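You operate a simulated robot arm through the tools that you are given. There is no shell and no other tool. Be economical: measure what you need, move in short steps, check, and stop when the job is done.

You run a simulated two-armed robot. Do the job below in one go: nothing can be reset, and whatever is moved stays where it is left.

## Task
Hold the yellow bucket on the top of the grey bench steady with one hand and put the battery pack labelled "5 %" from the service table in it with the other. Take the vacuum wand and leave it on the top beside the ice box. Open the cleaning locker door, fetch the foam filter from the shelf of the cleaning locker and set it on the cream filter cover and shut the door again. Take the distilled water bottle and leave it on top of the red bilge pump. Take the relay tester and leave it on the end bench shelf. Take the small wooden bung and leave it on the top of the low locker. Pull the small wall cupboard door open. The order is free. Set down upright: foam filter, distilled water bottle, relay tester, small wooden bung.
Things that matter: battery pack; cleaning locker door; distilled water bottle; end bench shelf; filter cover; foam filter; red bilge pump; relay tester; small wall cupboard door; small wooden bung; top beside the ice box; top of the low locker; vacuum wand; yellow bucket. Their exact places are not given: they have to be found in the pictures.

It is judged by the outcome, as a careful person would: the job done as asked, and still so three seconds after it is handed in. It fails if anything else is knocked over, pushed out of place, dropped, spilled or broken. A push-on lid holds only when it is set on centred and level and pressed home; a screw cap is set on level and turned clockwise until tight.

## Robot
Two 7-joint arms with two-finger parallel grippers on one trunk, on a base that drives. Base frame: it is fixed to the floor where the robot stands at the start and does not move with it; the origin is under the middle of the robot, x ahead of it, y to its left, z up; the surface under the hand at the start is at about z = 860. Readings come in mm, rad, newtons and seconds.
The left shoulder is at the start at [110, 169, 1456], the right one opposite. With the tool pointing down near the work surface each hand reaches from about 420 to 740 mm from the robot's upright axis, wherever it stands, measured 20 degrees to its own side. Places, roughly: battery pack [750, -250, 1000]; cleaning locker door [1700, 2500, 400]; distilled water bottle [750, 2500, 500]; end bench shelf [1400, -1400, 400]; filter cover [1250, -500, 750]; foam filter (11x11x15 cm) [1800, 2600, 500]; red bilge pump [3250, -1000, 750]; relay tester [1250, 1000, 1000]; small wall cupboard door [-1100, 1400, 1400]; small wooden bung (4x4x7 cm) [700, 600, 900]; top beside the ice box (21x32 cm) [3080, -180, 720]; top of the low locker [700, -1300, 700]; vacuum wand (5x4x46 cm) [2300, 2100, 400]; yellow bucket (15x15x15 cm) [-1000, -2400, 900]. Payload 1.57 kg a hand.
Tool frame (each hand has its own): the origin (TCP) lies between the finger pads and is the grasp point; the fingertips stand 30 mm ahead of it; z points along the fingers, y is the line along which they close. The gripper opens to 80 mm. The fingers are 17 mm wide and 12 mm thick; the gripper's body (40 by 82 mm) begins 80 mm behind the TCP.
Orientation is that of the tool frame in the base frame, as [roll, pitch, yaw] about the fixed x, y, z axes, in that order (R = Rz(yaw) Ry(pitch) Rx(roll)). With the fingers straight down and closing along the base's y, the tool's x points along the base's -x, its y along +y and its z along -z.

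## Interface
- The arms move only by the tool play_rows. It takes "left_rows", "right_rows" or both (then of equal length, played together; a hand with none holds still); each is a list of rows, each a list of 7 numbers: the gripper command, from -1 (fully open) to 1 (shut), values between in proportion, then the shift along the tool's x, y, z in units of 250 mm (1.0 is 250 mm), then the turn, a rotation vector about the tool's x, y, z in units of 60 degrees (1.0 is 60 degrees). In form: [[gripper, dx, dy, dz, wx, wy, wz], ...]. A call has 1 to 10 rows; each row is the pose to reach, as a shift and turn from the pose commanded when the call began, along the tool's axes at that moment. A call with a number of a shift or a turn outside -1 to 1 is refused whole. A row lasts 0.2 s, in which the tool goes at most 50 mm and 0.15 rad; a call with a longer step from one row to the next is refused whole, and so is a gripper value outside its range. A pose out of reach is approached as far as the arm can. The call stops where the force on the tool passes 40 N (or 10 N more than at its start, if that is more) or the arm is blocked; 0.2 s more then pass. The fingers move at their own pace (about 72 mm/s each) and stop on an object; they squeeze with about 31 N. The grip force told is the motor's: it shows also when the fingers shut on nothing. Time passes only in rows, and 0.2 s behind the last, so rows that repeat a pose let the fingers close. It gives the time, the measured TCP pose, the force on the tool (base axes), the opening and the grip force at its end, in the units of the frame above (readings bear some noise), with the torque about the TCP (base axes, N m) and any sound that the robot's microphone picked up.
- Cameras (640 x 400 px; columns grow to the right, rows downward): "scene" is now at [159.1, 7.8, 1642.8]; the picture's right is [0.14, -0.99, 0.00], its down [-0.73, -0.10, -0.68] and it looks along [0.67, 0.09, -0.73] (base axes); focal length 288 px, centre (320, 200). "left" rides on the left gripper at [72, 7, -122] in its tool frame; the picture's right is [-0.09, 1.00, 0.00], its down [-0.84, -0.08, -0.54] and it looks along [-0.54, -0.05, 0.84] (tool axes); focal length 238 px, centre (320, 200). "right" rides on the right gripper at [72, -7, -122] in its tool frame; the picture's right is [0.09, 1.00, 0.00], its down [-0.84, 0.08, -0.54] and it looks along [-0.54, 0.05, 0.84] (tool axes); focal length 238 px, centre (320, 200).
- snapshot(camera): a new picture of that camera. No time passes.
- raise_lower(by): slides the trunk up (or, below 0, down) by that many mm; the arms and the scene camera ride with it, the base frame stays. It gives what a move gives, with no picture.
- roll_base(legs): drives the robot by 1 to 6 legs, each [ahead, left, turn to the left] in mm, mm and rad, along the robot's own axes; the way and the turn of a leg run together, so that a leg with both is an arc; at most 1500 mm and 3.142 rad a leg. The arms and the cameras ride along, it lands a little off, and it stops where it bumps. It gives what a move gives.
- pan_tilt(pan, tilt): turns the head with the scene camera to pan (to the left, within 1.501 rad either way) and tilt (down, from -0.506 to 1.204), counted from straight ahead of the robot. It gives what a move gives.
- probe_pixels(camera, pixels): there is no depth. For up to 12 entries [column, row, z] of the newest picture of that camera ("zoom" is the newest enlarged one), the place [x, y] in the base frame at which the ray of that pixel passes the height z, good to about 2 mm. No time passes.
- close_up(camera, box): a new picture of the part [left, top, right, bottom] of that camera's present view, enlarged. No time passes.
- hand_in(): hands the job in; it is judged then, once.

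Go step by step. Measure first, check grasps and placings, and put right what went wrong. The budget is 145 turns and 190 pictures, counting those below and the enlarged ones. Unless the task says otherwise, let go and move clear before handing in.

The tools are called after ">>>" by a JSON object that holds its "name" and its "arguments". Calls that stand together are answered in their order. play_rows: Moves the arms, as the interface text tells. Its arguments: {"type":"object","properties":{"left_rows":{"type":"array","items":{"type":"array","items":{"type":"number"}}},"right_rows":{"type":"array","items":{"type":"array","items":{"type":"number"}}}},"required":[]} The other tools are called the same way: raise_lower (by) slides the trunk up or down; roll_base (legs) drives the base; pan_tilt (pan, tilt) turns the head that bears the scene camera; snapshot (camera) takes a picture; probe_pixels (camera, pixels) gives the place at which the rays of pixels pass given heights; close_up (camera, box) takes an enlarged picture of a part of a camera's view; hand_in () hands the job in.

At the start:

```text
time: 0.0
left_position: [676.8, 272.8, 1116.6]
left_orientation: [-3.141, -0.001, -3.14]
left_ft_force: [0.0, 0.0, -0.5]
left_wrist_torque: [-0.01, -0.03, 0.0]
left_width: 80.2
left_finger_force: 0.0
right_position: [663.5, -255.2, 1210.9]
right_orientation: [-3.14, 0.0, -3.14]
right_ft_force: [-0.4, 0.4, 0.2]
right_wrist_torque: [-0.03, -0.01, 0.05]
right_width: 79.7
right_finger_force: 0.0
trunk travel left (down, up): [-770.0, 120.0]
robot x, y, heading: [-0.1, 0.6, -0.0]
head pan, tilt: [0.136, 0.822]
```

scene: 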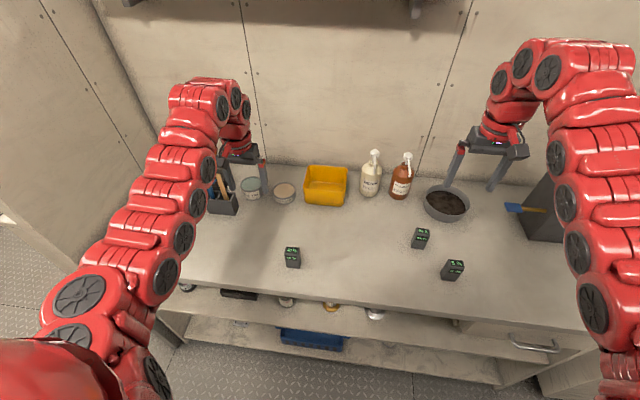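
right: 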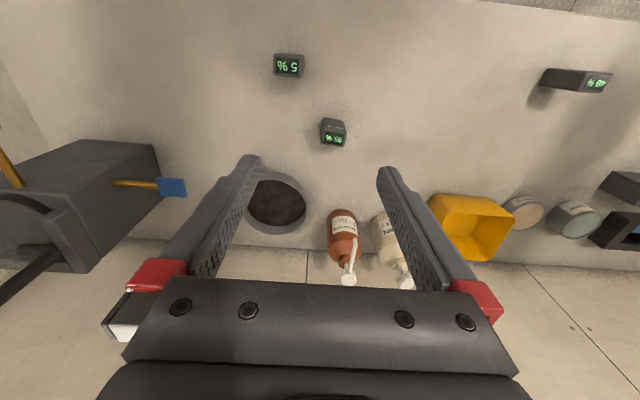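
left: 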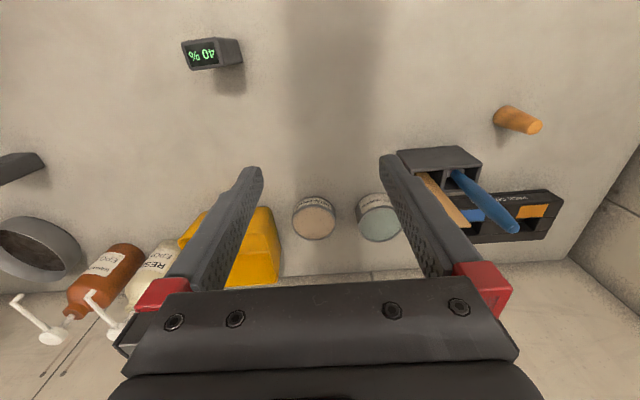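

The right camera shows the "5 %" pack at about (288,66), and the left one shows the bung at (515,120). I'll measure both and look around with the head.

>>> {"name": "close_up", "arguments": {"camera": "scene", "box": [380, 200, 520, 290]}}

>>> {"name": "probe_pixels", "arguments": {"camera": "right", "pixels": [[288, 66, 860], [275, 55, 920], [303, 55, 920], [303, 76, 860], [275, 76, 860]]}}

>>> {"name": "probe_pixels", "arguments": {"camera": "left", "pixels": [[497, 118, 860], [535, 127, 930], [515, 120, 895]]}}

>>> {"name": "pan_tilt", "arguments": {"pan": 0.9, "tilt": 0.5}}

>>> {"name": "snapshot", "arguments": {"camera": "scene"}}

>>> {"name": "pan_tilt", "arguments": {"pan": -0.9, "tilt": 0.5}}

>>> {"name": "snapshot", "arguments": {"camera": "scene"}}

```text
4.44 times, centred on (450, 245) of scene
```

zoom: 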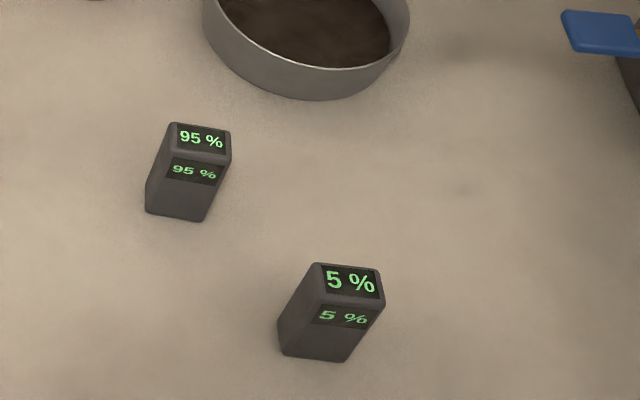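

```text
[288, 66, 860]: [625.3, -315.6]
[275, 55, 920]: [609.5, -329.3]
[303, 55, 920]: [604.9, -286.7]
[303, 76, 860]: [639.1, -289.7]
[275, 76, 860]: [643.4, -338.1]
```

```text
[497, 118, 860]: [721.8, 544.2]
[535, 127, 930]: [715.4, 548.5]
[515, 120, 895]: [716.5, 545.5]
```

```text
time: 1.1
left_position: [676.3, 272.2, 1116.1]
left_orientation: [-3.141, 0.0, 3.141]
left_ft_force: [0.2, 0.5, 0.3]
left_wrist_torque: [-0.03, 0.01, 0.0]
left_width: 80.1
left_finger_force: 0.1
right_position: [663.7, -256.0, 1211.1]
right_orientation: [3.142, -0.002, 3.141]
right_ft_force: [0.5, -0.4, 0.7]
right_wrist_torque: [0.0, 0.01, -0.02]
right_width: 79.9
right_finger_force: 0.1
trunk travel left (down, up): [-770.0, 120.0]
robot x, y, heading: [-3.3, -2.1, -0.001]
head pan, tilt: [0.901, 0.499]
```

```text
185 pictures are left
```

scene: 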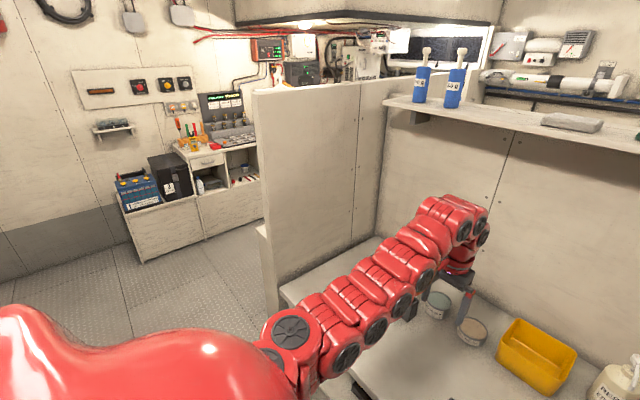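

```text
time: 2.9
left_position: [675.1, 272.4, 1116.0]
left_orientation: [-3.141, -0.001, -3.141]
left_ft_force: [-0.7, 0.4, 1.1]
left_wrist_torque: [0.02, 0.02, -0.01]
left_width: 79.9
left_finger_force: 0.1
right_position: [663.9, -256.2, 1211.1]
right_orientation: [-3.141, 0.001, -3.14]
right_ft_force: [0.1, 2.0, 0.2]
right_wrist_torque: [-0.02, -0.01, 0.0]
right_width: 80.0
right_finger_force: 0.0
trunk travel left (down, up): [-770.0, 120.0]
robot x, y, heading: [-2.3, 0.6, -0.001]
head pan, tilt: [-0.901, 0.499]
```

```text
184 pictures are left
```

scene: 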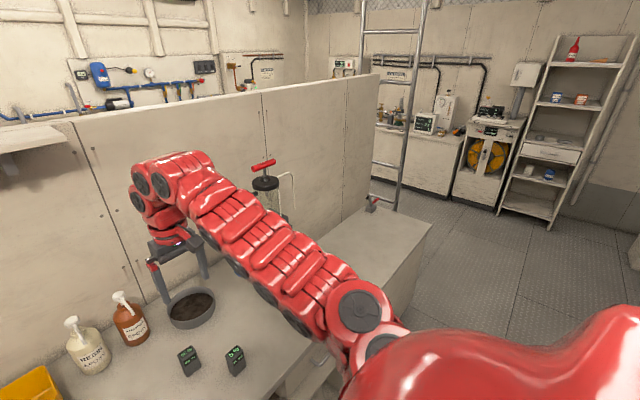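

The bung stands at about (718,546), out of reach until I drive. I'll zoom on the pack from the right camera to get its footprint.

>>> {"name": "close_up", "arguments": {"camera": "right", "box": [240, 30, 340, 92]}}

>>> {"name": "close_up", "arguments": {"camera": "left", "box": [460, 80, 580, 155]}}

>>> {"name": "pan_tilt", "arguments": {"pan": -0.5, "tilt": 1.0}}

>>> {"name": "snapshot", "arguments": {"camera": "scene"}}

```text
6.40 times, centred on (290, 61) of right
```

zoom: 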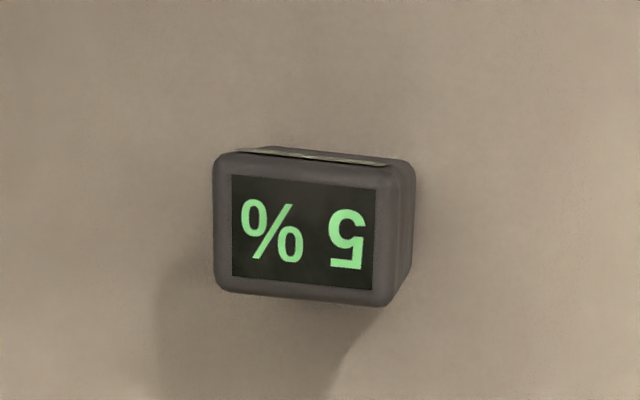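

```text
5.33 times, centred on (520, 118) of left
```

zoom: 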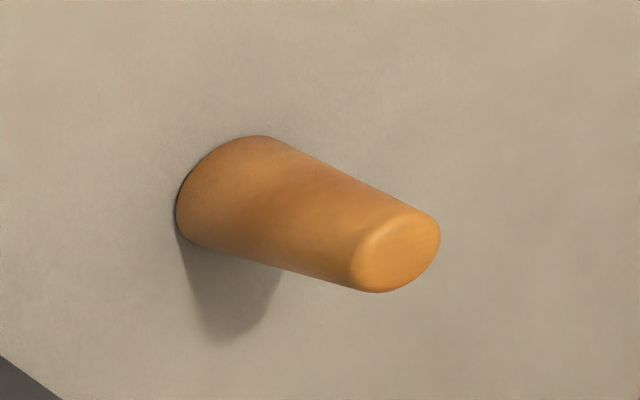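

```text
time: 3.8
left_position: [674.3, 273.1, 1116.5]
left_orientation: [3.139, 0.001, -3.141]
left_ft_force: [-0.5, -0.2, -0.3]
left_wrist_torque: [0.0, 0.01, 0.0]
left_width: 80.3
left_finger_force: 0.0
right_position: [664.0, -255.6, 1210.5]
right_orientation: [-3.141, 0.001, -3.141]
right_ft_force: [0.5, 0.3, -0.2]
right_wrist_torque: [-0.01, 0.01, 0.03]
right_width: 79.6
right_finger_force: 0.2
trunk travel left (down, up): [-770.0, 120.0]
robot x, y, heading: [1.4, 0.7, 0.0]
head pan, tilt: [-0.499, 1.0]
```

```text
181 pictures are left
```

scene: 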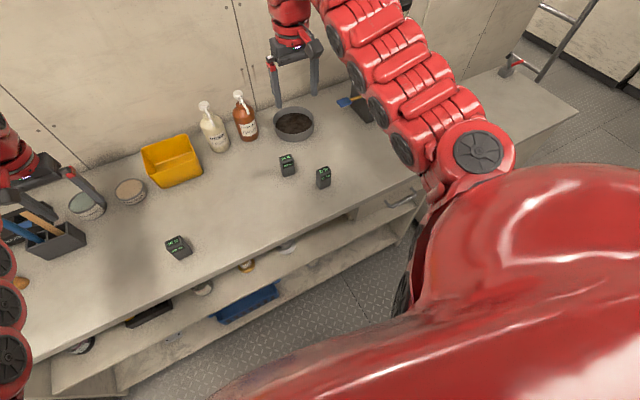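

Next I'll triangulate the pack's top between the scene pixel (324,173) and the right camera.

>>> {"name": "probe_pixels", "arguments": {"camera": "scene", "pixels": [[323, 171, 860], [323, 171, 900], [323, 171, 930], [323, 187, 860]]}}

>>> {"name": "probe_pixels", "arguments": {"camera": "right", "pixels": [[287.7, 65.5, 900], [287.7, 65.5, 930], [273.6, 75.3, 920], [301.7, 76.9, 920], [273.6, 54.2, 920], [300, 55, 920]]}}

>>> {"name": "close_up", "arguments": {"camera": "scene", "box": [290, 150, 354, 190]}}

>>> {"name": "probe_pixels", "arguments": {"camera": "zoom", "pixels": [[320, 200, 900]]}}

```text
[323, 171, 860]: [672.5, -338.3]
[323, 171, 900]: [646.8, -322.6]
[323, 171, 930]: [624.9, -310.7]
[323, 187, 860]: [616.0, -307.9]
```

```text
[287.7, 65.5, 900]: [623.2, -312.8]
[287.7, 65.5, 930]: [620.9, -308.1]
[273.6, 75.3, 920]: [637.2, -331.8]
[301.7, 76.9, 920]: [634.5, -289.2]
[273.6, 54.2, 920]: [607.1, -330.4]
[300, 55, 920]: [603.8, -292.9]
```

```text
10.00 times, centred on (322, 170) of scene
```

zoom: 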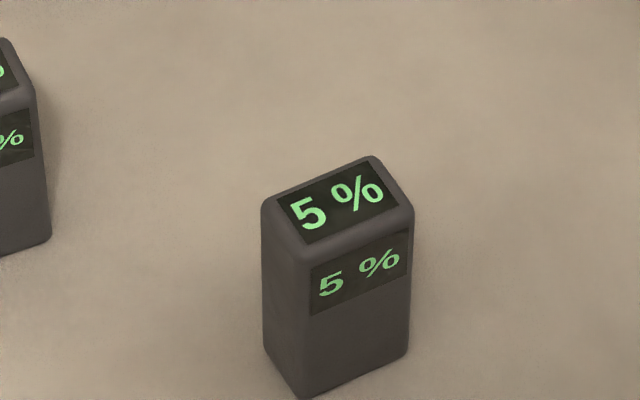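

```text
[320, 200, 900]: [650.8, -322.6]
```

The pack's top is centred at about (621,-309) at z≈925, roughly 29 x 40 mm. I'll bring the right hand above it.

>>> {"name": "play_rows", "arguments": {"right_rows": [[-1, 0.09, -0.11, 0.12, 0, 0, 0], [-1, 0.172, -0.212, 0.25, 0, 0, -0.057], [-1, 0.172, -0.212, 0.44, 0, 0, -0.057], [-1, 0.172, -0.212, 0.62, 0, 0, -0.057], [-1, 0.172, -0.212, 0.8, 0, 0, -0.057], [-1, 0.172, -0.212, 0.9, 0, 0, -0.057], [-1, 0.172, -0.212, 0.9, 0, 0, -0.057]]}}

>>> {"name": "snapshot", "arguments": {"camera": "right"}}

```text
time: 5.4
left_position: [675.5, 270.3, 1118.5]
left_orientation: [3.138, -0.001, 3.141]
left_ft_force: [0.0, -0.2, -0.8]
left_wrist_torque: [0.0, -0.02, 0.03]
left_width: 79.9
left_finger_force: 0.0
right_position: [620.7, -312.1, 984.8]
right_orientation: [3.141, 0.001, -3.084]
right_ft_force: [0.2, -0.3, 0.1]
right_wrist_torque: [0.03, 0.03, -0.02]
right_width: 80.1
right_finger_force: 0.0
right hand out of reach, approached as far as the arm can: row 3, 4
trunk travel left (down, up): [-770.0, 120.0]
robot x, y, heading: [0.5, -0.5, -0.001]
head pan, tilt: [-0.499, 1.0]
```

```text
179 pictures are left
```

right: 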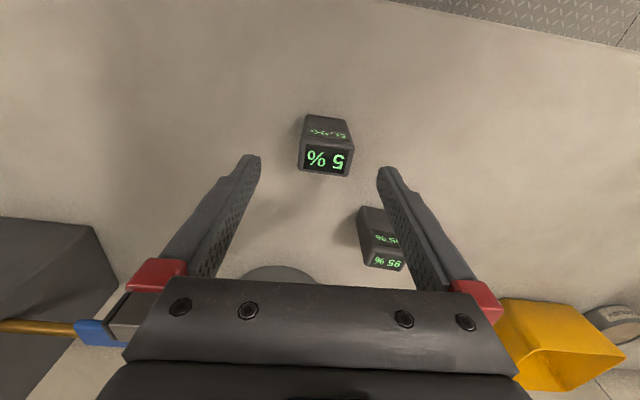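

The pack is centred between the fingers. I'll descend 80 mm and close.

>>> {"name": "play_rows", "arguments": {"right_rows": [[-1, 0, 0.008, 0.16, 0, 0, 0], [-1, 0, 0.008, 0.32, 0, 0, 0], [-1, 0, 0.008, 0.32, 0, 0, 0], [1, 0, 0.008, 0.32, 0, 0, 0], [1, 0, 0.008, 0.32, 0, 0, 0], [1, 0, 0.008, 0.32, 0, 0, 0], [1, 0, 0.008, 0.32, 0, 0, 0]]}}

>>> {"name": "play_rows", "arguments": {"right_rows": [[1, 0, 0, -0.15, 0, 0, 0], [1, 0, 0, -0.33, 0, 0, 0], [1, 0, 0, -0.5, 0, 0, 0], [1, 0, 0, -0.68, 0, 0, 0], [1, 0, 0, -0.85, 0, 0, 0], [1, 0, 0, -0.95, 0, 0, 0]]}}

>>> {"name": "snapshot", "arguments": {"camera": "right"}}

```text
time: 7.0
left_position: [675.7, 272.7, 1117.2]
left_orientation: [3.141, 0.001, 3.141]
left_ft_force: [0.5, 0.4, -0.4]
left_wrist_torque: [-0.01, -0.03, 0.0]
left_width: 79.9
left_finger_force: 0.0
right_position: [619.6, -308.2, 906.2]
right_orientation: [3.141, 0.0, -3.083]
right_ft_force: [0.5, -1.0, 0.7]
right_wrist_torque: [0.02, -0.01, -0.03]
right_width: 42.0
right_finger_force: 31.1
trunk travel left (down, up): [-770.0, 120.0]
robot x, y, heading: [-1.5, -0.0, -0.003]
head pan, tilt: [-0.499, 1.0]
```

```text
time: 8.4
left_position: [675.8, 272.0, 1117.4]
left_orientation: [-3.141, 0.001, -3.141]
left_ft_force: [0.9, -0.3, 0.3]
left_wrist_torque: [0.02, 0.01, -0.04]
left_width: 80.0
left_finger_force: 0.1
right_position: [618.2, -307.4, 1144.3]
right_orientation: [-3.14, 0.0, -3.082]
right_ft_force: [-0.2, 0.1, -1.1]
right_wrist_torque: [0.02, -0.04, 0.02]
right_width: 41.4
right_finger_force: 31.2
right hand out of reach, approached as far as the arm can: row 4
trunk travel left (down, up): [-770.0, 120.0]
robot x, y, heading: [0.5, -0.2, -0.001]
head pan, tilt: [-0.499, 1.0]
```

```text
178 pictures are left
```

right: 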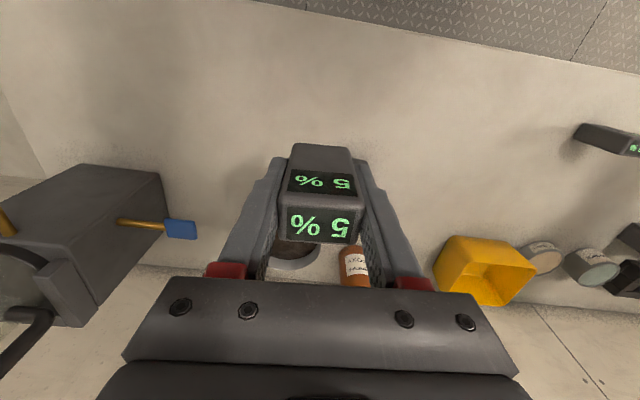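

The pack is held (41 mm). I'll drive left and a little ahead to bring the bung in reach of the left hand.

>>> {"name": "roll_base", "arguments": {"legs": [[0, 270, 0], [60, 0, 0]]}}

>>> {"name": "snapshot", "arguments": {"camera": "left"}}

>>> {"name": "pan_tilt", "arguments": {"pan": 0.5, "tilt": 0.6}}

>>> {"name": "snapshot", "arguments": {"camera": "scene"}}

```text
time: 10.9
left_position: [730.3, 542.4, 1118.5]
left_orientation: [3.141, 0.001, -3.141]
left_ft_force: [-1.3, 0.0, -0.1]
left_wrist_torque: [0.0, -0.05, 0.03]
left_width: 79.9
left_finger_force: 0.1
right_position: [676.3, -37.7, 1143.6]
right_orientation: [-3.141, 0.002, -3.082]
right_ft_force: [0.1, -0.3, -1.2]
right_wrist_torque: [0.01, 0.0, 0.01]
right_width: 41.8
right_finger_force: 30.8
trunk travel left (down, up): [-770.0, 120.0]
robot x, y, heading: [57.7, 272.0, -0.002]
head pan, tilt: [-0.499, 1.0]
```

```text
177 pictures are left
```

left: 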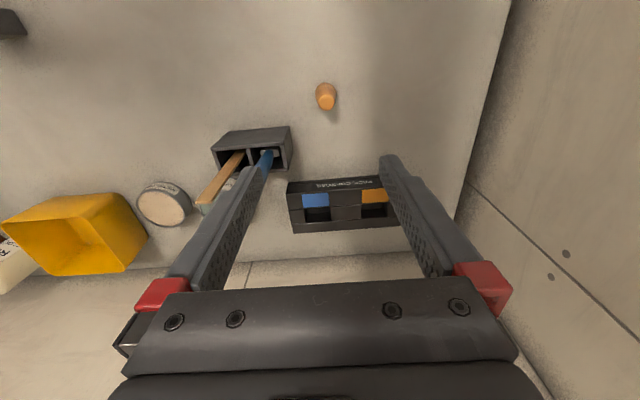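

```text
time: 12.2
left_position: [734.3, 544.4, 1116.5]
left_orientation: [-3.141, -0.002, -3.141]
left_ft_force: [0.6, 0.3, -0.6]
left_wrist_torque: [0.02, -0.01, 0.01]
left_width: 79.9
left_finger_force: 0.1
right_position: [679.2, -37.0, 1143.5]
right_orientation: [3.14, 0.001, -3.083]
right_ft_force: [0.9, 0.8, -0.8]
right_wrist_torque: [-0.03, -0.02, 0.01]
right_width: 41.8
right_finger_force: 30.8
trunk travel left (down, up): [-770.0, 120.0]
robot x, y, heading: [57.2, 268.9, -0.003]
head pan, tilt: [0.499, 0.6]
```

```text
176 pictures are left
```

scene: 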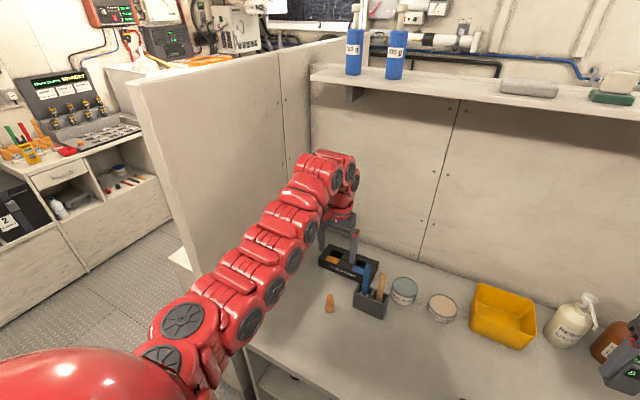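

I'll probe the bung's base and top in the left view around (326,88–103).

>>> {"name": "close_up", "arguments": {"camera": "left", "box": [294, 70, 358, 110]}}

>>> {"name": "probe_pixels", "arguments": {"camera": "left", "pixels": [[326, 90, 860], [326, 101, 930], [324, 90, 860]]}}

```text
10.00 times, centred on (326, 90) of left
```

zoom: 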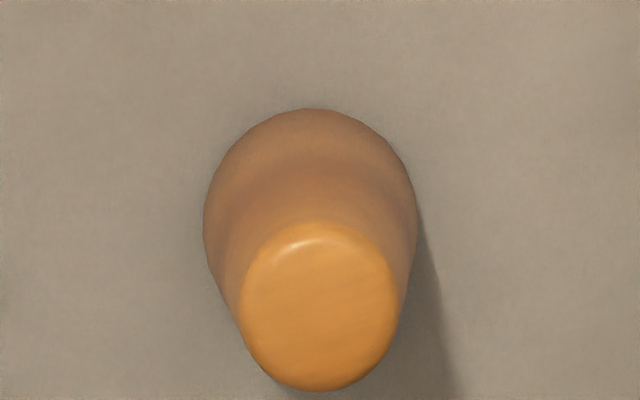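

```text
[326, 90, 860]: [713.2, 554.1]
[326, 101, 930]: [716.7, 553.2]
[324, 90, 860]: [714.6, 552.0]
```

The bung is at (715,553), wider at the base. I'll lower the left hand over it, grip low and lift.

>>> {"name": "play_rows", "arguments": {"left_rows": [[-1, 0.076, 0.034, 0.1, 0, 0, 0], [-1, 0.076, 0.034, 0.3, 0, 0, 0], [-1, 0.076, 0.034, 0.5, 0, 0, 0], [-1, 0.076, 0.034, 0.7, 0, 0, 0], [-1, 0.076, 0.034, 0.87, 0, 0, 0], [-1, 0.076, 0.034, 0.87, 0, 0, 0], [1, 0.076, 0.034, 0.87, 0, 0, 0], [1, 0.076, 0.034, 0.87, 0, 0, 0], [1, 0.076, 0.034, 0.87, 0, 0, 0], [1, 0.076, 0.034, 0.87, 0, 0, 0]]}}

>>> {"name": "play_rows", "arguments": {"left_rows": [[1, 0, 0, -0.15, 0, 0, 0], [1, 0, 0, -0.33, 0, 0, 0], [1, 0, 0, -0.5, 0, 0, 0], [1, 0, 0, -0.68, 0, 0, 0], [1, 0, 0, -0.85, 0, 0, 0], [1, 0, 0, -0.95, 0, 0, 0]]}}

>>> {"name": "snapshot", "arguments": {"camera": "left"}}

```text
time: 14.4
left_position: [715.1, 551.2, 897.8]
left_orientation: [-3.141, 0.001, -3.141]
left_ft_force: [-0.1, 0.2, 0.5]
left_wrist_torque: [0.04, 0.01, 0.02]
left_width: 25.9
left_finger_force: 30.8
right_position: [677.4, -37.8, 1142.4]
right_orientation: [3.14, -0.001, -3.08]
right_ft_force: [-0.2, 0.8, -1.2]
right_wrist_torque: [-0.01, -0.01, -0.01]
right_width: 41.6
right_finger_force: 31.2
trunk travel left (down, up): [-770.0, 120.0]
robot x, y, heading: [54.6, 273.7, 0.002]
head pan, tilt: [0.499, 0.6]
```

```text
time: 15.8
left_position: [713.4, 551.2, 1137.6]
left_orientation: [-3.142, -0.002, 3.141]
left_ft_force: [-0.4, 0.7, 0.5]
left_wrist_torque: [0.01, -0.02, -0.02]
left_width: 25.9
left_finger_force: 31.1
right_position: [676.7, -37.3, 1143.9]
right_orientation: [3.14, 0.0, -3.082]
right_ft_force: [-0.4, -0.1, -1.6]
right_wrist_torque: [-0.01, 0.0, 0.03]
right_width: 41.6
right_finger_force: 30.9
trunk travel left (down, up): [-770.0, 120.0]
robot x, y, heading: [59.4, 273.0, -0.002]
head pan, tilt: [0.499, 0.6]
```

```text
174 pictures are left
```

left: 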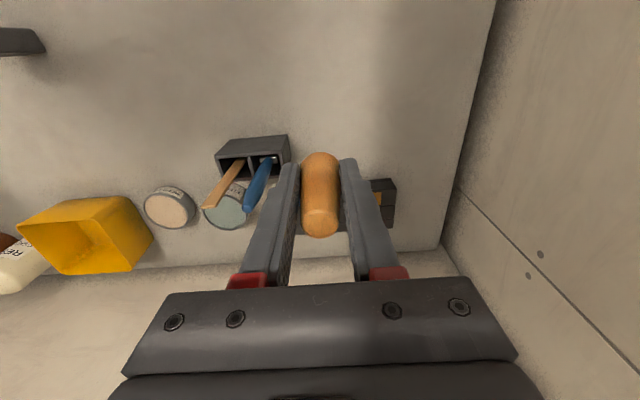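

The bung is held (26 mm). I'll back off and drive right towards the low locker, then look.

>>> {"name": "roll_base", "arguments": {"legs": [[-300, 0, 0], [0, -1300, 0]]}}

>>> {"name": "pan_tilt", "arguments": {"pan": 0.0, "tilt": 0.7}}

>>> {"name": "snapshot", "arguments": {"camera": "scene"}}

>>> {"name": "pan_tilt", "arguments": {"pan": -1.4, "tilt": 0.5}}

>>> {"name": "snapshot", "arguments": {"camera": "scene"}}

```text
time: 23.9
left_position: [418.8, -732.5, 1136.6]
left_orientation: [3.142, 0.002, -3.137]
left_ft_force: [0.8, 1.0, 0.2]
left_wrist_torque: [0.02, -0.02, -0.04]
left_width: 26.2
left_finger_force: 31.5
right_position: [385.9, -1322.2, 1142.7]
right_orientation: [3.141, 0.0, -3.074]
right_ft_force: [-0.4, 0.6, -0.7]
right_wrist_torque: [0.02, 0.01, -0.04]
right_width: 41.7
right_finger_force: 30.9
trunk travel left (down, up): [-770.0, 120.0]
robot x, y, heading: [-237.4, -1018.5, 0.007]
head pan, tilt: [0.499, 0.6]
```

```text
time: 24.8
left_position: [419.4, -732.7, 1137.2]
left_orientation: [-3.141, -0.001, -3.135]
left_ft_force: [-0.5, 0.3, -0.5]
left_wrist_torque: [-0.02, 0.0, -0.02]
left_width: 26.2
left_finger_force: 30.6
right_position: [386.4, -1322.1, 1143.5]
right_orientation: [-3.141, 0.001, -3.075]
right_ft_force: [0.2, -0.3, -0.6]
right_wrist_torque: [-0.03, 0.0, 0.04]
right_width: 41.5
right_finger_force: 30.9
trunk travel left (down, up): [-770.0, 120.0]
robot x, y, heading: [-232.7, -1019.2, 0.006]
head pan, tilt: [0.0, 0.7]
```

```text
173 pictures are left
```

scene: 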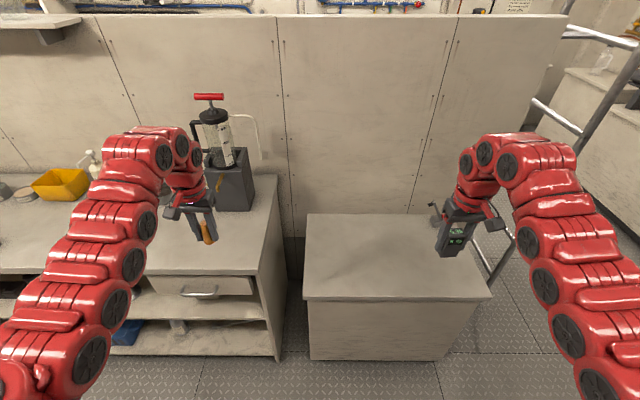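

```text
time: 26.4
left_position: [418.1, -733.2, 1136.7]
left_orientation: [-3.141, 0.001, -3.134]
left_ft_force: [0.9, 0.3, -1.0]
left_wrist_torque: [-0.02, 0.02, 0.0]
left_width: 25.9
left_finger_force: 30.7
right_position: [384.8, -1322.5, 1143.7]
right_orientation: [3.141, 0.001, -3.075]
right_ft_force: [0.2, -0.1, -1.3]
right_wrist_torque: [-0.03, 0.02, -0.02]
right_width: 41.8
right_finger_force: 31.0
trunk travel left (down, up): [-770.0, 120.0]
robot x, y, heading: [-238.3, -1018.4, 0.011]
head pan, tilt: [-1.4, 0.499]
```

```text
172 pictures are left
```

scene: 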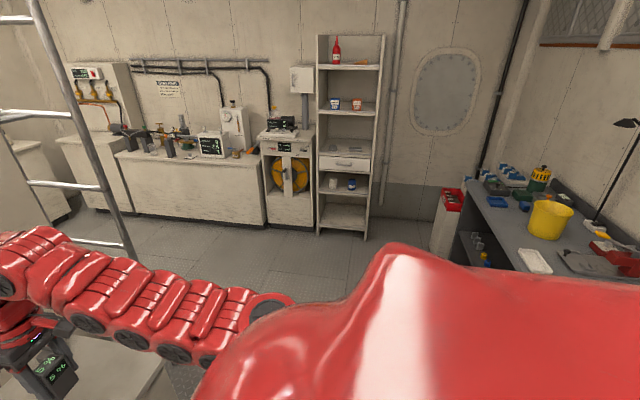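

The low locker stands straight ahead (top corners (305,298) to (490,297)) and the yellow bucket is on the bench to my right rear. I'll measure the locker top.

>>> {"name": "pan_tilt", "arguments": {"pan": 0.0, "tilt": 0.85}}

>>> {"name": "snapshot", "arguments": {"camera": "scene"}}

>>> {"name": "probe_pixels", "arguments": {"camera": "scene", "pixels": [[302, 258, 600], [302, 258, 650], [302, 258, 700], [302, 258, 750], [310, 320, 0], [302, 258, 800], [330, 220, 700], [490, 258, 700]]}}

```text
time: 27.9
left_position: [419.1, -732.7, 1137.6]
left_orientation: [-3.141, 0.0, -3.136]
left_ft_force: [-0.2, 0.5, -0.1]
left_wrist_torque: [0.0, 0.02, -0.03]
left_width: 25.9
left_finger_force: 30.3
right_position: [386.1, -1323.2, 1144.0]
right_orientation: [-3.14, 0.001, -3.076]
right_ft_force: [-0.7, 0.2, -1.3]
right_wrist_torque: [0.0, -0.01, -0.03]
right_width: 41.6
right_finger_force: 31.0
trunk travel left (down, up): [-770.0, 120.0]
robot x, y, heading: [-239.2, -1017.8, 0.008]
head pan, tilt: [0.0, 0.85]
```

```text
171 pictures are left
```

scene: 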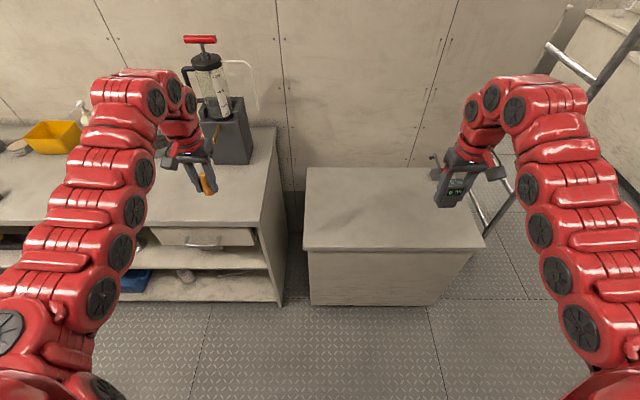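

```text
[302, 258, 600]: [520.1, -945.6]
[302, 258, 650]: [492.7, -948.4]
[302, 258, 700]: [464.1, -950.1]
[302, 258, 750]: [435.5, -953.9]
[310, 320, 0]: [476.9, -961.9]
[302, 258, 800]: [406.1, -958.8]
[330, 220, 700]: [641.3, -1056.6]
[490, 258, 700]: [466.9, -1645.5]
```

Locker top front edge is near x≈480–500 with height about 650–700. I'll drive up so the left hand can set the bung near (580,-1060), and lower the trunk.

>>> {"name": "roll_base", "arguments": {"legs": [[230, -100, 0]]}}

>>> {"name": "raise_lower", "arguments": {"by": -180}}

>>> {"name": "snapshot", "arguments": {"camera": "left"}}

>>> {"name": "snapshot", "arguments": {"camera": "scene"}}

>>> {"name": "snapshot", "arguments": {"camera": "right"}}

```text
time: 29.7
left_position: [647.6, -833.1, 1137.4]
left_orientation: [-3.141, 0.0, -3.14]
left_ft_force: [-0.8, -0.3, -0.4]
left_wrist_torque: [-0.01, 0.04, 0.03]
left_width: 25.9
left_finger_force: 31.6
right_position: [613.3, -1423.0, 1143.8]
right_orientation: [-3.141, 0.0, -3.079]
right_ft_force: [-0.2, -0.5, -1.7]
right_wrist_torque: [-0.01, -0.01, -0.04]
right_width: 41.8
right_finger_force: 31.4
trunk travel left (down, up): [-770.0, 120.0]
robot x, y, heading: [-5.1, -1114.9, 0.006]
head pan, tilt: [0.0, 0.85]
```

```text
time: 31.7
left_position: [649.0, -833.0, 956.8]
left_orientation: [3.141, -0.001, -3.139]
left_ft_force: [-0.4, -0.2, -0.1]
left_wrist_torque: [0.03, 0.0, 0.0]
left_width: 25.8
left_finger_force: 31.0
right_position: [614.2, -1422.9, 963.6]
right_orientation: [3.141, 0.0, -3.079]
right_ft_force: [0.3, -0.3, -2.1]
right_wrist_torque: [0.01, 0.04, -0.01]
right_width: 41.7
right_finger_force: 31.4
trunk travel left (down, up): [-590.0, 300.0]
robot x, y, heading: [-6.7, -1116.4, 0.011]
head pan, tilt: [0.0, 0.85]
```

```text
170 pictures are left
```

left: 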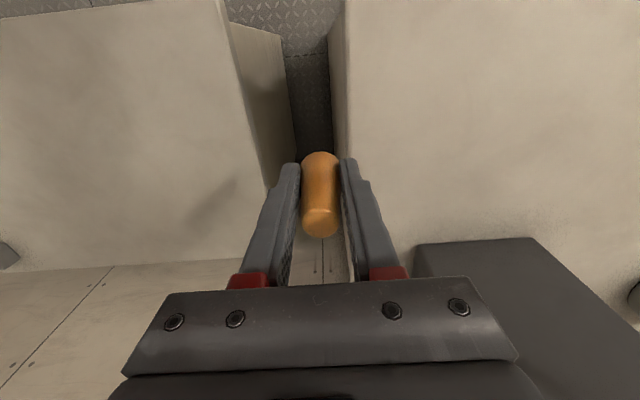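

```text
169 pictures are left
```

scene: 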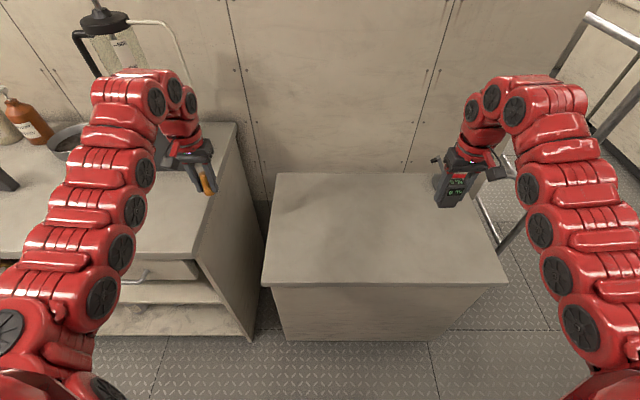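

```text
168 pictures are left
```

right: 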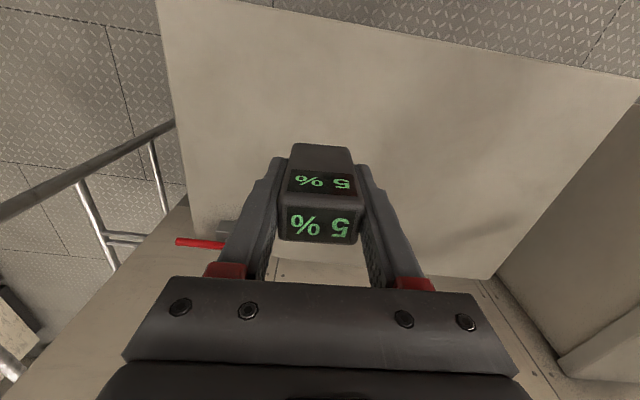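

Next I'll triangulate the corner of the locker top: right view (157,0), scene (508,283).

>>> {"name": "probe_pixels", "arguments": {"camera": "right", "pixels": [[157, 1, 600], [157, 1, 650], [157, 1, 700], [157, 1, 750]]}}

>>> {"name": "probe_pixels", "arguments": {"camera": "scene", "pixels": [[508, 283, 600], [508, 283, 650], [508, 283, 700], [508, 283, 750], [262, 284, 700], [262, 284, 650], [340, 230, 700], [340, 230, 650]]}}

```text
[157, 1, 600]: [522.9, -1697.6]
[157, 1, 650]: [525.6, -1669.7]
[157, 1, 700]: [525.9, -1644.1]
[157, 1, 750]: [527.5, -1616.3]
```

```text
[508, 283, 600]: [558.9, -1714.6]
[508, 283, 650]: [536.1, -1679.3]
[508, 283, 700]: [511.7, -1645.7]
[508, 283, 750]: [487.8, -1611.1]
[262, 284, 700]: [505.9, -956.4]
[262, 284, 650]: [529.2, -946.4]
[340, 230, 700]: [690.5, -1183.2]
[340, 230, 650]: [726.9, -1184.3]
```

The locker top is at z≈690, front edge x≈517, y from -955 to -1650. I'll move the bung over (620,-1060) and lower it.

>>> {"name": "play_rows", "arguments": {"left_rows": [[1, 0.03, -0.18, 0, 0, 0, 0], [1, 0.06, -0.37, 0, 0, 0, 0], [1, 0.09, -0.56, 0, 0, 0, 0], [1, 0.116, -0.75, 0, 0, 0, 0], [1, 0.116, -0.908, 0.1, 0, 0, 0], [1, 0.116, -0.908, 0.29, 0, 0, 0], [1, 0.116, -0.908, 0.48, 0, 0, 0], [1, 0.116, -0.908, 0.67, 0, 0, 0], [1, 0.116, -0.908, 0.8, 0, 0, 0], [1, 0.116, -0.908, 0.86, 0, 0, 0]]}}

>>> {"name": "play_rows", "arguments": {"left_rows": [[1, 0, 0, 0.02, 0, 0, 0], [1, 0, 0, 0.035, 0, 0, 0], [1, 0, 0, 0.035, 0, 0, 0]]}}

>>> {"name": "snapshot", "arguments": {"camera": "scene"}}

>>> {"name": "snapshot", "arguments": {"camera": "left"}}

```text
time: 33.9
left_position: [619.9, -1059.6, 741.0]
left_orientation: [3.141, -0.001, -3.138]
left_ft_force: [-1.1, -0.3, -0.6]
left_wrist_torque: [-0.01, 0.02, 0.0]
left_width: 26.0
left_finger_force: 31.6
left hand out of reach, approached as far as the arm can: row 3, 4, 5, 6
right_position: [613.6, -1423.3, 964.3]
right_orientation: [3.141, 0.0, -3.079]
right_ft_force: [0.4, -0.7, -0.8]
right_wrist_torque: [-0.01, 0.0, 0.0]
right_width: 41.7
right_finger_force: 30.8
trunk travel left (down, up): [-590.0, 300.0]
robot x, y, heading: [-5.5, -1115.2, 0.006]
head pan, tilt: [0.0, 0.85]
```

```text
time: 34.7
left_position: [620.9, -1061.2, 736.1]
left_orientation: [-3.141, 0.007, -3.139]
left_ft_force: [3.2, -0.5, 29.8]
left_wrist_torque: [-0.03, -0.27, 0.02]
left_width: 26.5
left_finger_force: 31.6
right_position: [610.7, -1423.3, 964.9]
right_orientation: [3.141, 0.001, -3.078]
right_ft_force: [0.1, 0.0, -1.3]
right_wrist_torque: [0.01, -0.01, 0.03]
right_width: 41.6
right_finger_force: 30.8
trunk travel left (down, up): [-590.0, 300.0]
robot x, y, heading: [-4.2, -1113.1, 0.001]
head pan, tilt: [0.0, 0.85]
```

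```text
167 pictures are left
```

scene: 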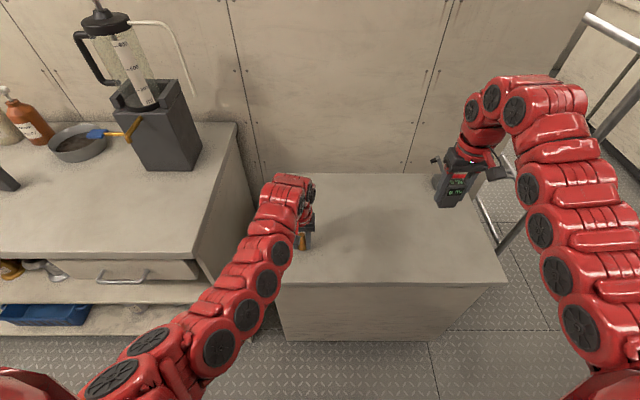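

```text
166 pictures are left
```

left: 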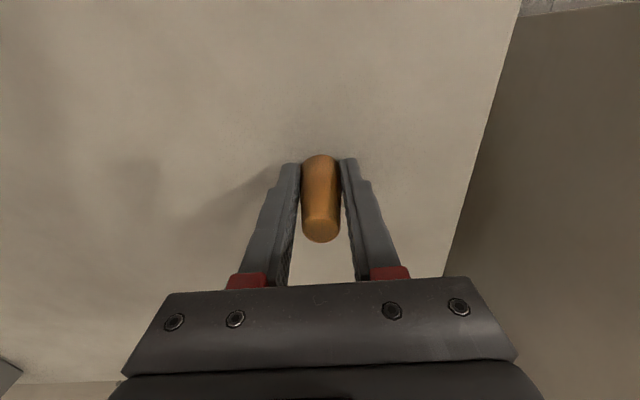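

The force is 30 N up at z 736, so the bung rests on the top. I'll ease off a touch, open and rise.

>>> {"name": "play_rows", "arguments": {"left_rows": [[1, 0, 0, -0.016, 0, 0, 0], [0.2, 0, 0, -0.016, 0, 0, 0], [-1, 0, 0, -0.016, 0, 0, 0], [-1, 0, 0, -0.016, 0, 0, 0], [-1, 0, 0, -0.016, 0, 0, 0], [-1, 0, 0, -0.15, 0, 0, 0], [-1, 0, 0, -0.34, 0, 0, 0], [-1, 0, 0, -0.53, 0, 0, 0], [-1, 0, 0, -0.72, 0, 0, 0], [-1, 0, 0, -0.9, 0, 0, 0]]}}

>>> {"name": "snapshot", "arguments": {"camera": "left"}}

```text
time: 36.9
left_position: [618.7, -1055.6, 960.4]
left_orientation: [3.141, 0.003, -3.138]
left_ft_force: [-0.5, 0.1, 0.0]
left_wrist_torque: [0.02, -0.02, -0.03]
left_width: 80.0
left_finger_force: 0.1
left hand out of reach, approached as far as the arm can: row 8, 9
right_position: [610.8, -1423.2, 966.0]
right_orientation: [-3.141, 0.004, -3.078]
right_ft_force: [-1.0, 0.2, -0.7]
right_wrist_torque: [-0.05, 0.0, -0.03]
right_width: 41.6
right_finger_force: 31.4
trunk travel left (down, up): [-590.0, 300.0]
robot x, y, heading: [-8.3, -1116.3, 0.003]
head pan, tilt: [0.0, 0.85]
```

```text
165 pictures are left
```

left: 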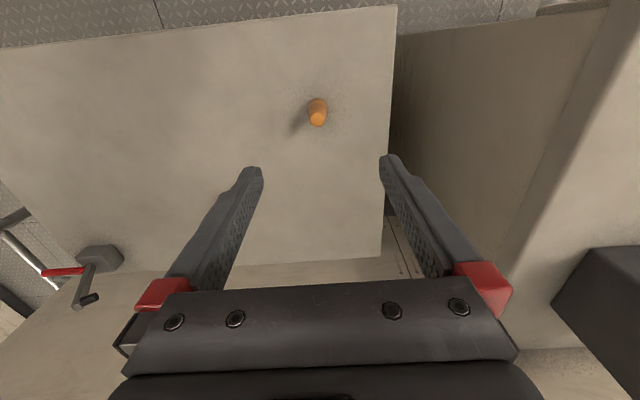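

The bung stands upright. I'll raise the trunk, back away and turn towards the grey bench.

>>> {"name": "raise_lower", "arguments": {"by": 180}}

>>> {"name": "roll_base", "arguments": {"legs": [[-300, 100, 0], [0, 0, -1.2]]}}

>>> {"name": "pan_tilt", "arguments": {"pan": -0.6, "tilt": 0.5}}

>>> {"name": "snapshot", "arguments": {"camera": "scene"}}

>>> {"name": "pan_tilt", "arguments": {"pan": -1.5, "tilt": 0.3}}

>>> {"name": "snapshot", "arguments": {"camera": "scene"}}

```text
time: 38.9
left_position: [620.9, -1058.7, 1137.8]
left_orientation: [3.141, 0.001, -3.138]
left_ft_force: [-0.1, -0.1, 0.0]
left_wrist_torque: [-0.02, 0.03, -0.03]
left_width: 79.9
left_finger_force: 0.0
right_position: [615.4, -1422.9, 1143.5]
right_orientation: [3.141, 0.0, -3.079]
right_ft_force: [-0.9, -0.1, -0.9]
right_wrist_torque: [0.03, -0.01, -0.02]
right_width: 41.5
right_finger_force: 30.9
trunk travel left (down, up): [-770.0, 120.0]
robot x, y, heading: [-7.0, -1118.2, 0.008]
head pan, tilt: [0.0, 0.85]
```

```text
time: 44.0
left_position: [-20.5, -1580.2, 1138.8]
left_orientation: [3.141, 0.001, 1.945]
left_ft_force: [-0.3, -0.2, -0.3]
left_wrist_torque: [-0.02, -0.04, 0.05]
left_width: 80.1
left_finger_force: 0.1
right_position: [-363.0, -1705.5, 1142.5]
right_orientation: [-3.141, 0.0, 2.005]
right_ft_force: [-0.1, 0.4, -0.8]
right_wrist_torque: [0.03, -0.02, 0.0]
right_width: 41.4
right_finger_force: 31.2
trunk travel left (down, up): [-770.0, 120.0]
robot x, y, heading: [-300.2, -1012.4, -1.203]
head pan, tilt: [0.0, 0.85]
```

```text
time: 45.0
left_position: [-21.5, -1579.2, 1137.1]
left_orientation: [3.141, 0.0, 1.946]
left_ft_force: [-0.3, -0.2, 1.2]
left_wrist_torque: [0.04, -0.02, 0.0]
left_width: 80.2
left_finger_force: 0.0
right_position: [-363.2, -1704.2, 1144.5]
right_orientation: [-3.141, 0.001, 2.005]
right_ft_force: [0.3, 0.5, -0.8]
right_wrist_torque: [-0.02, -0.01, -0.01]
right_width: 41.4
right_finger_force: 31.3
trunk travel left (down, up): [-770.0, 120.0]
robot x, y, heading: [-304.9, -1015.9, -1.202]
head pan, tilt: [-0.6, 0.499]
```

```text
164 pictures are left
```

scene: 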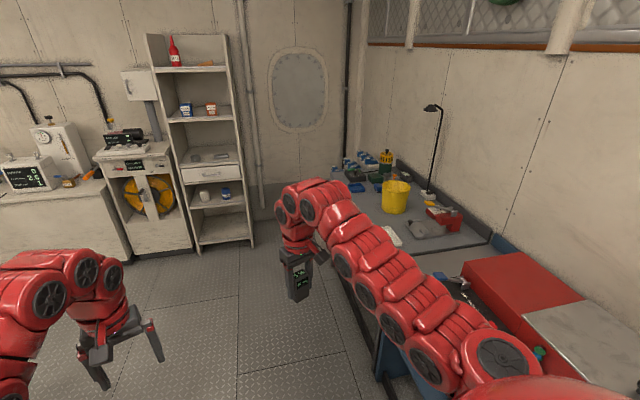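

```text
time: 46.2
left_position: [-20.7, -1579.8, 1139.2]
left_orientation: [-3.141, -0.001, 1.945]
left_ft_force: [-0.9, 0.6, -0.2]
left_wrist_torque: [0.01, -0.02, 0.02]
left_width: 80.1
left_finger_force: 0.0
right_position: [-363.1, -1704.4, 1144.0]
right_orientation: [3.14, -0.001, 2.003]
right_ft_force: [-0.1, 0.4, -1.5]
right_wrist_torque: [0.0, -0.04, 0.01]
right_width: 41.9
right_finger_force: 31.0
trunk travel left (down, up): [-770.0, 120.0]
robot x, y, heading: [-298.4, -1013.7, -1.2]
head pan, tilt: [-1.499, 0.3]
```

```text
163 pictures are left
```

scene: 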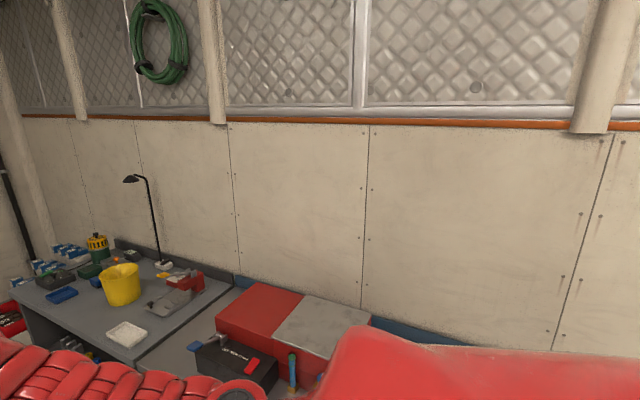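

The bucket's base is at about (122,302) in this view. I'll probe it at possible bench heights.

>>> {"name": "probe_pixels", "arguments": {"camera": "scene", "pixels": [[122, 302, 700], [122, 302, 800], [122, 302, 850], [121, 268, 950], [121, 268, 1000], [130, 362, 800], [130, 362, 850], [20, 300, 850]]}}

```text
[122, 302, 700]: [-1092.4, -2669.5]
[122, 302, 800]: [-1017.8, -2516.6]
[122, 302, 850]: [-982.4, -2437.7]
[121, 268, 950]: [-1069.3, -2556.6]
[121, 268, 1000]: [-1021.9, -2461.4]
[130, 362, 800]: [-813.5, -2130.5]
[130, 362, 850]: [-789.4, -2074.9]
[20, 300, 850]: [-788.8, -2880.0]
```

The bucket is near (-990,-2440). I'll turn to face the bench (heading π) and strafe along to it, keeping some stand-off.

>>> {"name": "roll_base", "arguments": {"legs": [[0, 0, -1.94], [-50, 1400, 0]]}}

>>> {"name": "pan_tilt", "arguments": {"pan": 0.0, "tilt": 0.75}}

>>> {"name": "snapshot", "arguments": {"camera": "scene"}}

```text
time: 57.8
left_position: [-811.2, -2507.7, 1136.9]
left_orientation: [-3.142, -0.001, 0.041]
left_ft_force: [-0.9, 0.4, -0.2]
left_wrist_torque: [-0.02, 0.0, -0.01]
left_width: 79.8
left_finger_force: 0.1
right_position: [-817.6, -2142.4, 1142.3]
right_orientation: [3.141, 0.001, 0.101]
right_ft_force: [0.3, 0.9, -1.5]
right_wrist_torque: [0.01, -0.02, -0.01]
right_width: 41.5
right_finger_force: 30.7
trunk travel left (down, up): [-770.0, 120.0]
robot x, y, heading: [-188.3, -2428.4, -3.099]
head pan, tilt: [-1.499, 0.3]
```

```text
time: 59.4
left_position: [-812.4, -2507.5, 1137.9]
left_orientation: [3.141, 0.0, 0.042]
left_ft_force: [-0.3, 0.3, 0.7]
left_wrist_torque: [0.01, -0.01, 0.02]
left_width: 79.9
left_finger_force: 0.2
right_position: [-818.7, -2141.7, 1143.1]
right_orientation: [3.141, -0.001, 0.103]
right_ft_force: [0.2, 0.1, -1.1]
right_wrist_torque: [0.04, 0.03, 0.0]
right_width: 41.6
right_finger_force: 31.1
trunk travel left (down, up): [-770.0, 120.0]
robot x, y, heading: [-184.2, -2427.3, -3.102]
head pan, tilt: [0.0, 0.75]
```

```text
162 pictures are left
```

scene: 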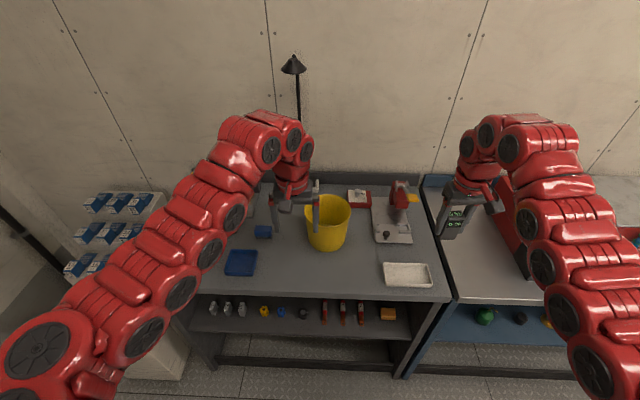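

The bucket appears at (328,222). I'll get a left camera view plus probes for rim and base.

>>> {"name": "snapshot", "arguments": {"camera": "left"}}

>>> {"name": "close_up", "arguments": {"camera": "scene", "box": [256, 170, 416, 270]}}

>>> {"name": "probe_pixels", "arguments": {"camera": "scene", "pixels": [[328, 250, 850], [328, 250, 800], [305, 212, 950], [351, 212, 950], [328, 197, 950], [328, 228, 950], [305, 212, 1000], [351, 212, 1000], [328, 197, 1000], [328, 228, 1000], [440, 301, 850], [440, 301, 800]]}}

```text
161 pictures are left
```

left: 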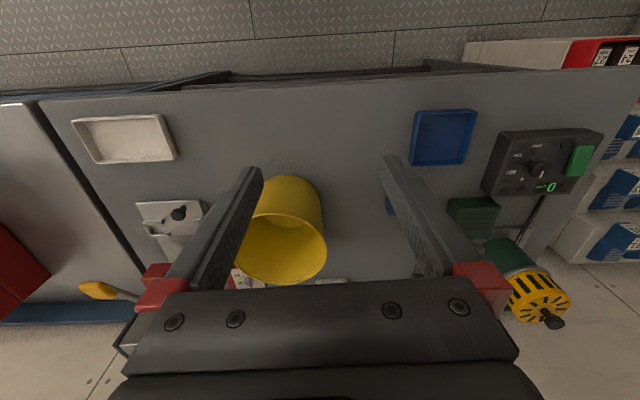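

```text
4.00 times, centred on (336, 220) of scene
```

zoom: 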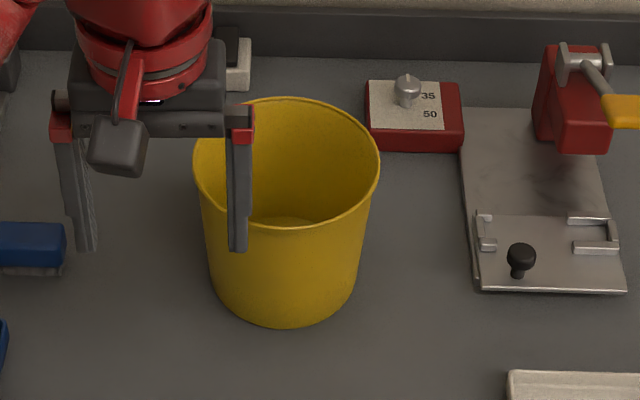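

```text
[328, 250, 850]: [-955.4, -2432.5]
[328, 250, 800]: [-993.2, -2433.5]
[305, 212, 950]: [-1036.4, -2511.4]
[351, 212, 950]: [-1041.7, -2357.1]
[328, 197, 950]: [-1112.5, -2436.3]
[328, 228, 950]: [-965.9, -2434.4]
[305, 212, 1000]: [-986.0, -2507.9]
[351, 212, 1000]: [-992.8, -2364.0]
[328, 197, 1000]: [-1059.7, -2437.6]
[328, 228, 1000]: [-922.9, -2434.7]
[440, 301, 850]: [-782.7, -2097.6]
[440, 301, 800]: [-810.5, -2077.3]
```

>>> {"name": "probe_pixels", "arguments": {"camera": "left", "pixels": [[326, 247, 950], [326, 247, 1000], [298, 177, 850], [298, 177, 800], [282, 284, 950], [282, 284, 1000], [408, 165, 850], [408, 165, 800]]}}

>>> {"name": "probe_pixels", "arguments": {"camera": "zoom", "pixels": [[380, 165, 950], [380, 165, 1000], [280, 320, 850], [285, 98, 950], [285, 98, 1000], [290, 235, 950], [290, 235, 1000]]}}

```text
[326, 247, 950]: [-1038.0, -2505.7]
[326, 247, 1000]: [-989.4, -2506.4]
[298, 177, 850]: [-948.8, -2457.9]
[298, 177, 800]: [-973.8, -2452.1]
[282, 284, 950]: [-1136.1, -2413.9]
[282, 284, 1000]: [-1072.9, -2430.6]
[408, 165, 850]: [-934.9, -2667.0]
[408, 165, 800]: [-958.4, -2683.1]
```

```text
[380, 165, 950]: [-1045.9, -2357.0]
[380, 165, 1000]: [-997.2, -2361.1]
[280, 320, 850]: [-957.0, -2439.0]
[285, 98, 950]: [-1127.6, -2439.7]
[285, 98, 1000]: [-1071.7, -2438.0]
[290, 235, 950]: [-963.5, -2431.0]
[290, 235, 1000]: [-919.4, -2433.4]
```

The rim centre is at about (-995,-2434) at z≈1000, radius ≈74, with the base at ≈850. I'll drive in 150 mm and straighten the heading.

>>> {"name": "roll_base", "arguments": {"legs": [[0, 0, -0.04], [150, 0, 0]]}}

>>> {"name": "snapshot", "arguments": {"camera": "scene"}}

>>> {"name": "snapshot", "arguments": {"camera": "left"}}

```text
time: 61.1
left_position: [-962.2, -2481.2, 1137.1]
left_orientation: [-3.14, 0.003, 0.002]
left_ft_force: [-0.8, 0.7, 1.3]
left_wrist_torque: [0.01, -0.02, 0.0]
left_width: 80.0
left_finger_force: 0.0
right_position: [-953.6, -2116.4, 1144.6]
right_orientation: [3.14, 0.003, 0.061]
right_ft_force: [0.1, 0.1, -0.1]
right_wrist_torque: [0.0, 0.01, 0.0]
right_width: 41.7
right_finger_force: 31.5
trunk travel left (down, up): [-770.0, 120.0]
robot x, y, heading: [-335.1, -2423.4, 3.142]
head pan, tilt: [0.0, 0.75]
```

```text
159 pictures are left
```

scene: 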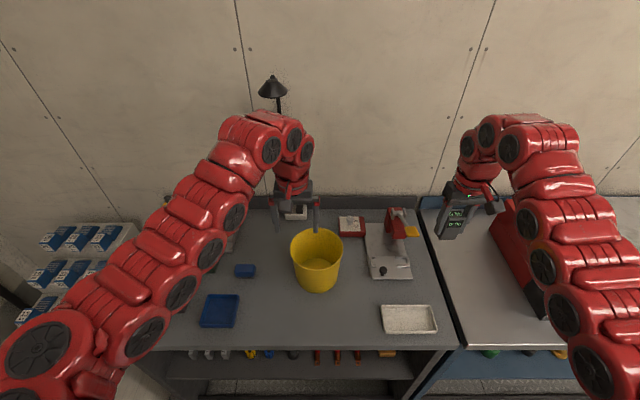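

```text
158 pictures are left
```

left: 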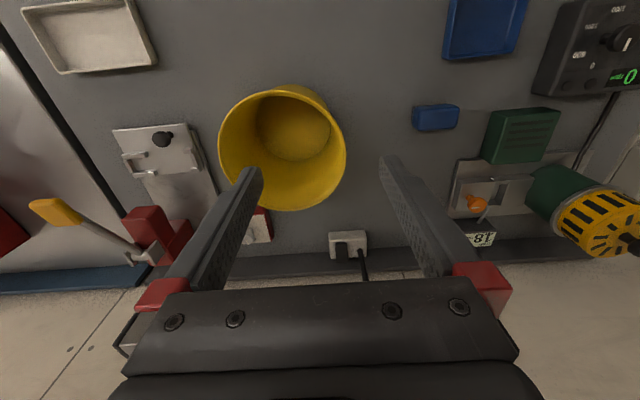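

>>> {"name": "probe_pixels", "arguments": {"camera": "left", "pixels": [[346, 150, 1000], [219, 145, 1000], [290, 87, 1000], [283, 210, 1000]]}}

>>> {"name": "probe_pixels", "arguments": {"camera": "scene", "pixels": [[343, 247, 1000], [290, 247, 1000], [316, 227, 1000], [316, 268, 1000], [317, 292, 850]]}}

```text
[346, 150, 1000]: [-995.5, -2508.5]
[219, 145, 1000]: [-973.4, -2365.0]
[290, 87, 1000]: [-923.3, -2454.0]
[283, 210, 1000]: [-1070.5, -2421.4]
```

```text
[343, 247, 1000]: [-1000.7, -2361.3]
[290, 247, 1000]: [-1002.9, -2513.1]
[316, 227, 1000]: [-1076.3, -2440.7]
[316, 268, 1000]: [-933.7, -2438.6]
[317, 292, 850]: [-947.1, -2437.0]
```

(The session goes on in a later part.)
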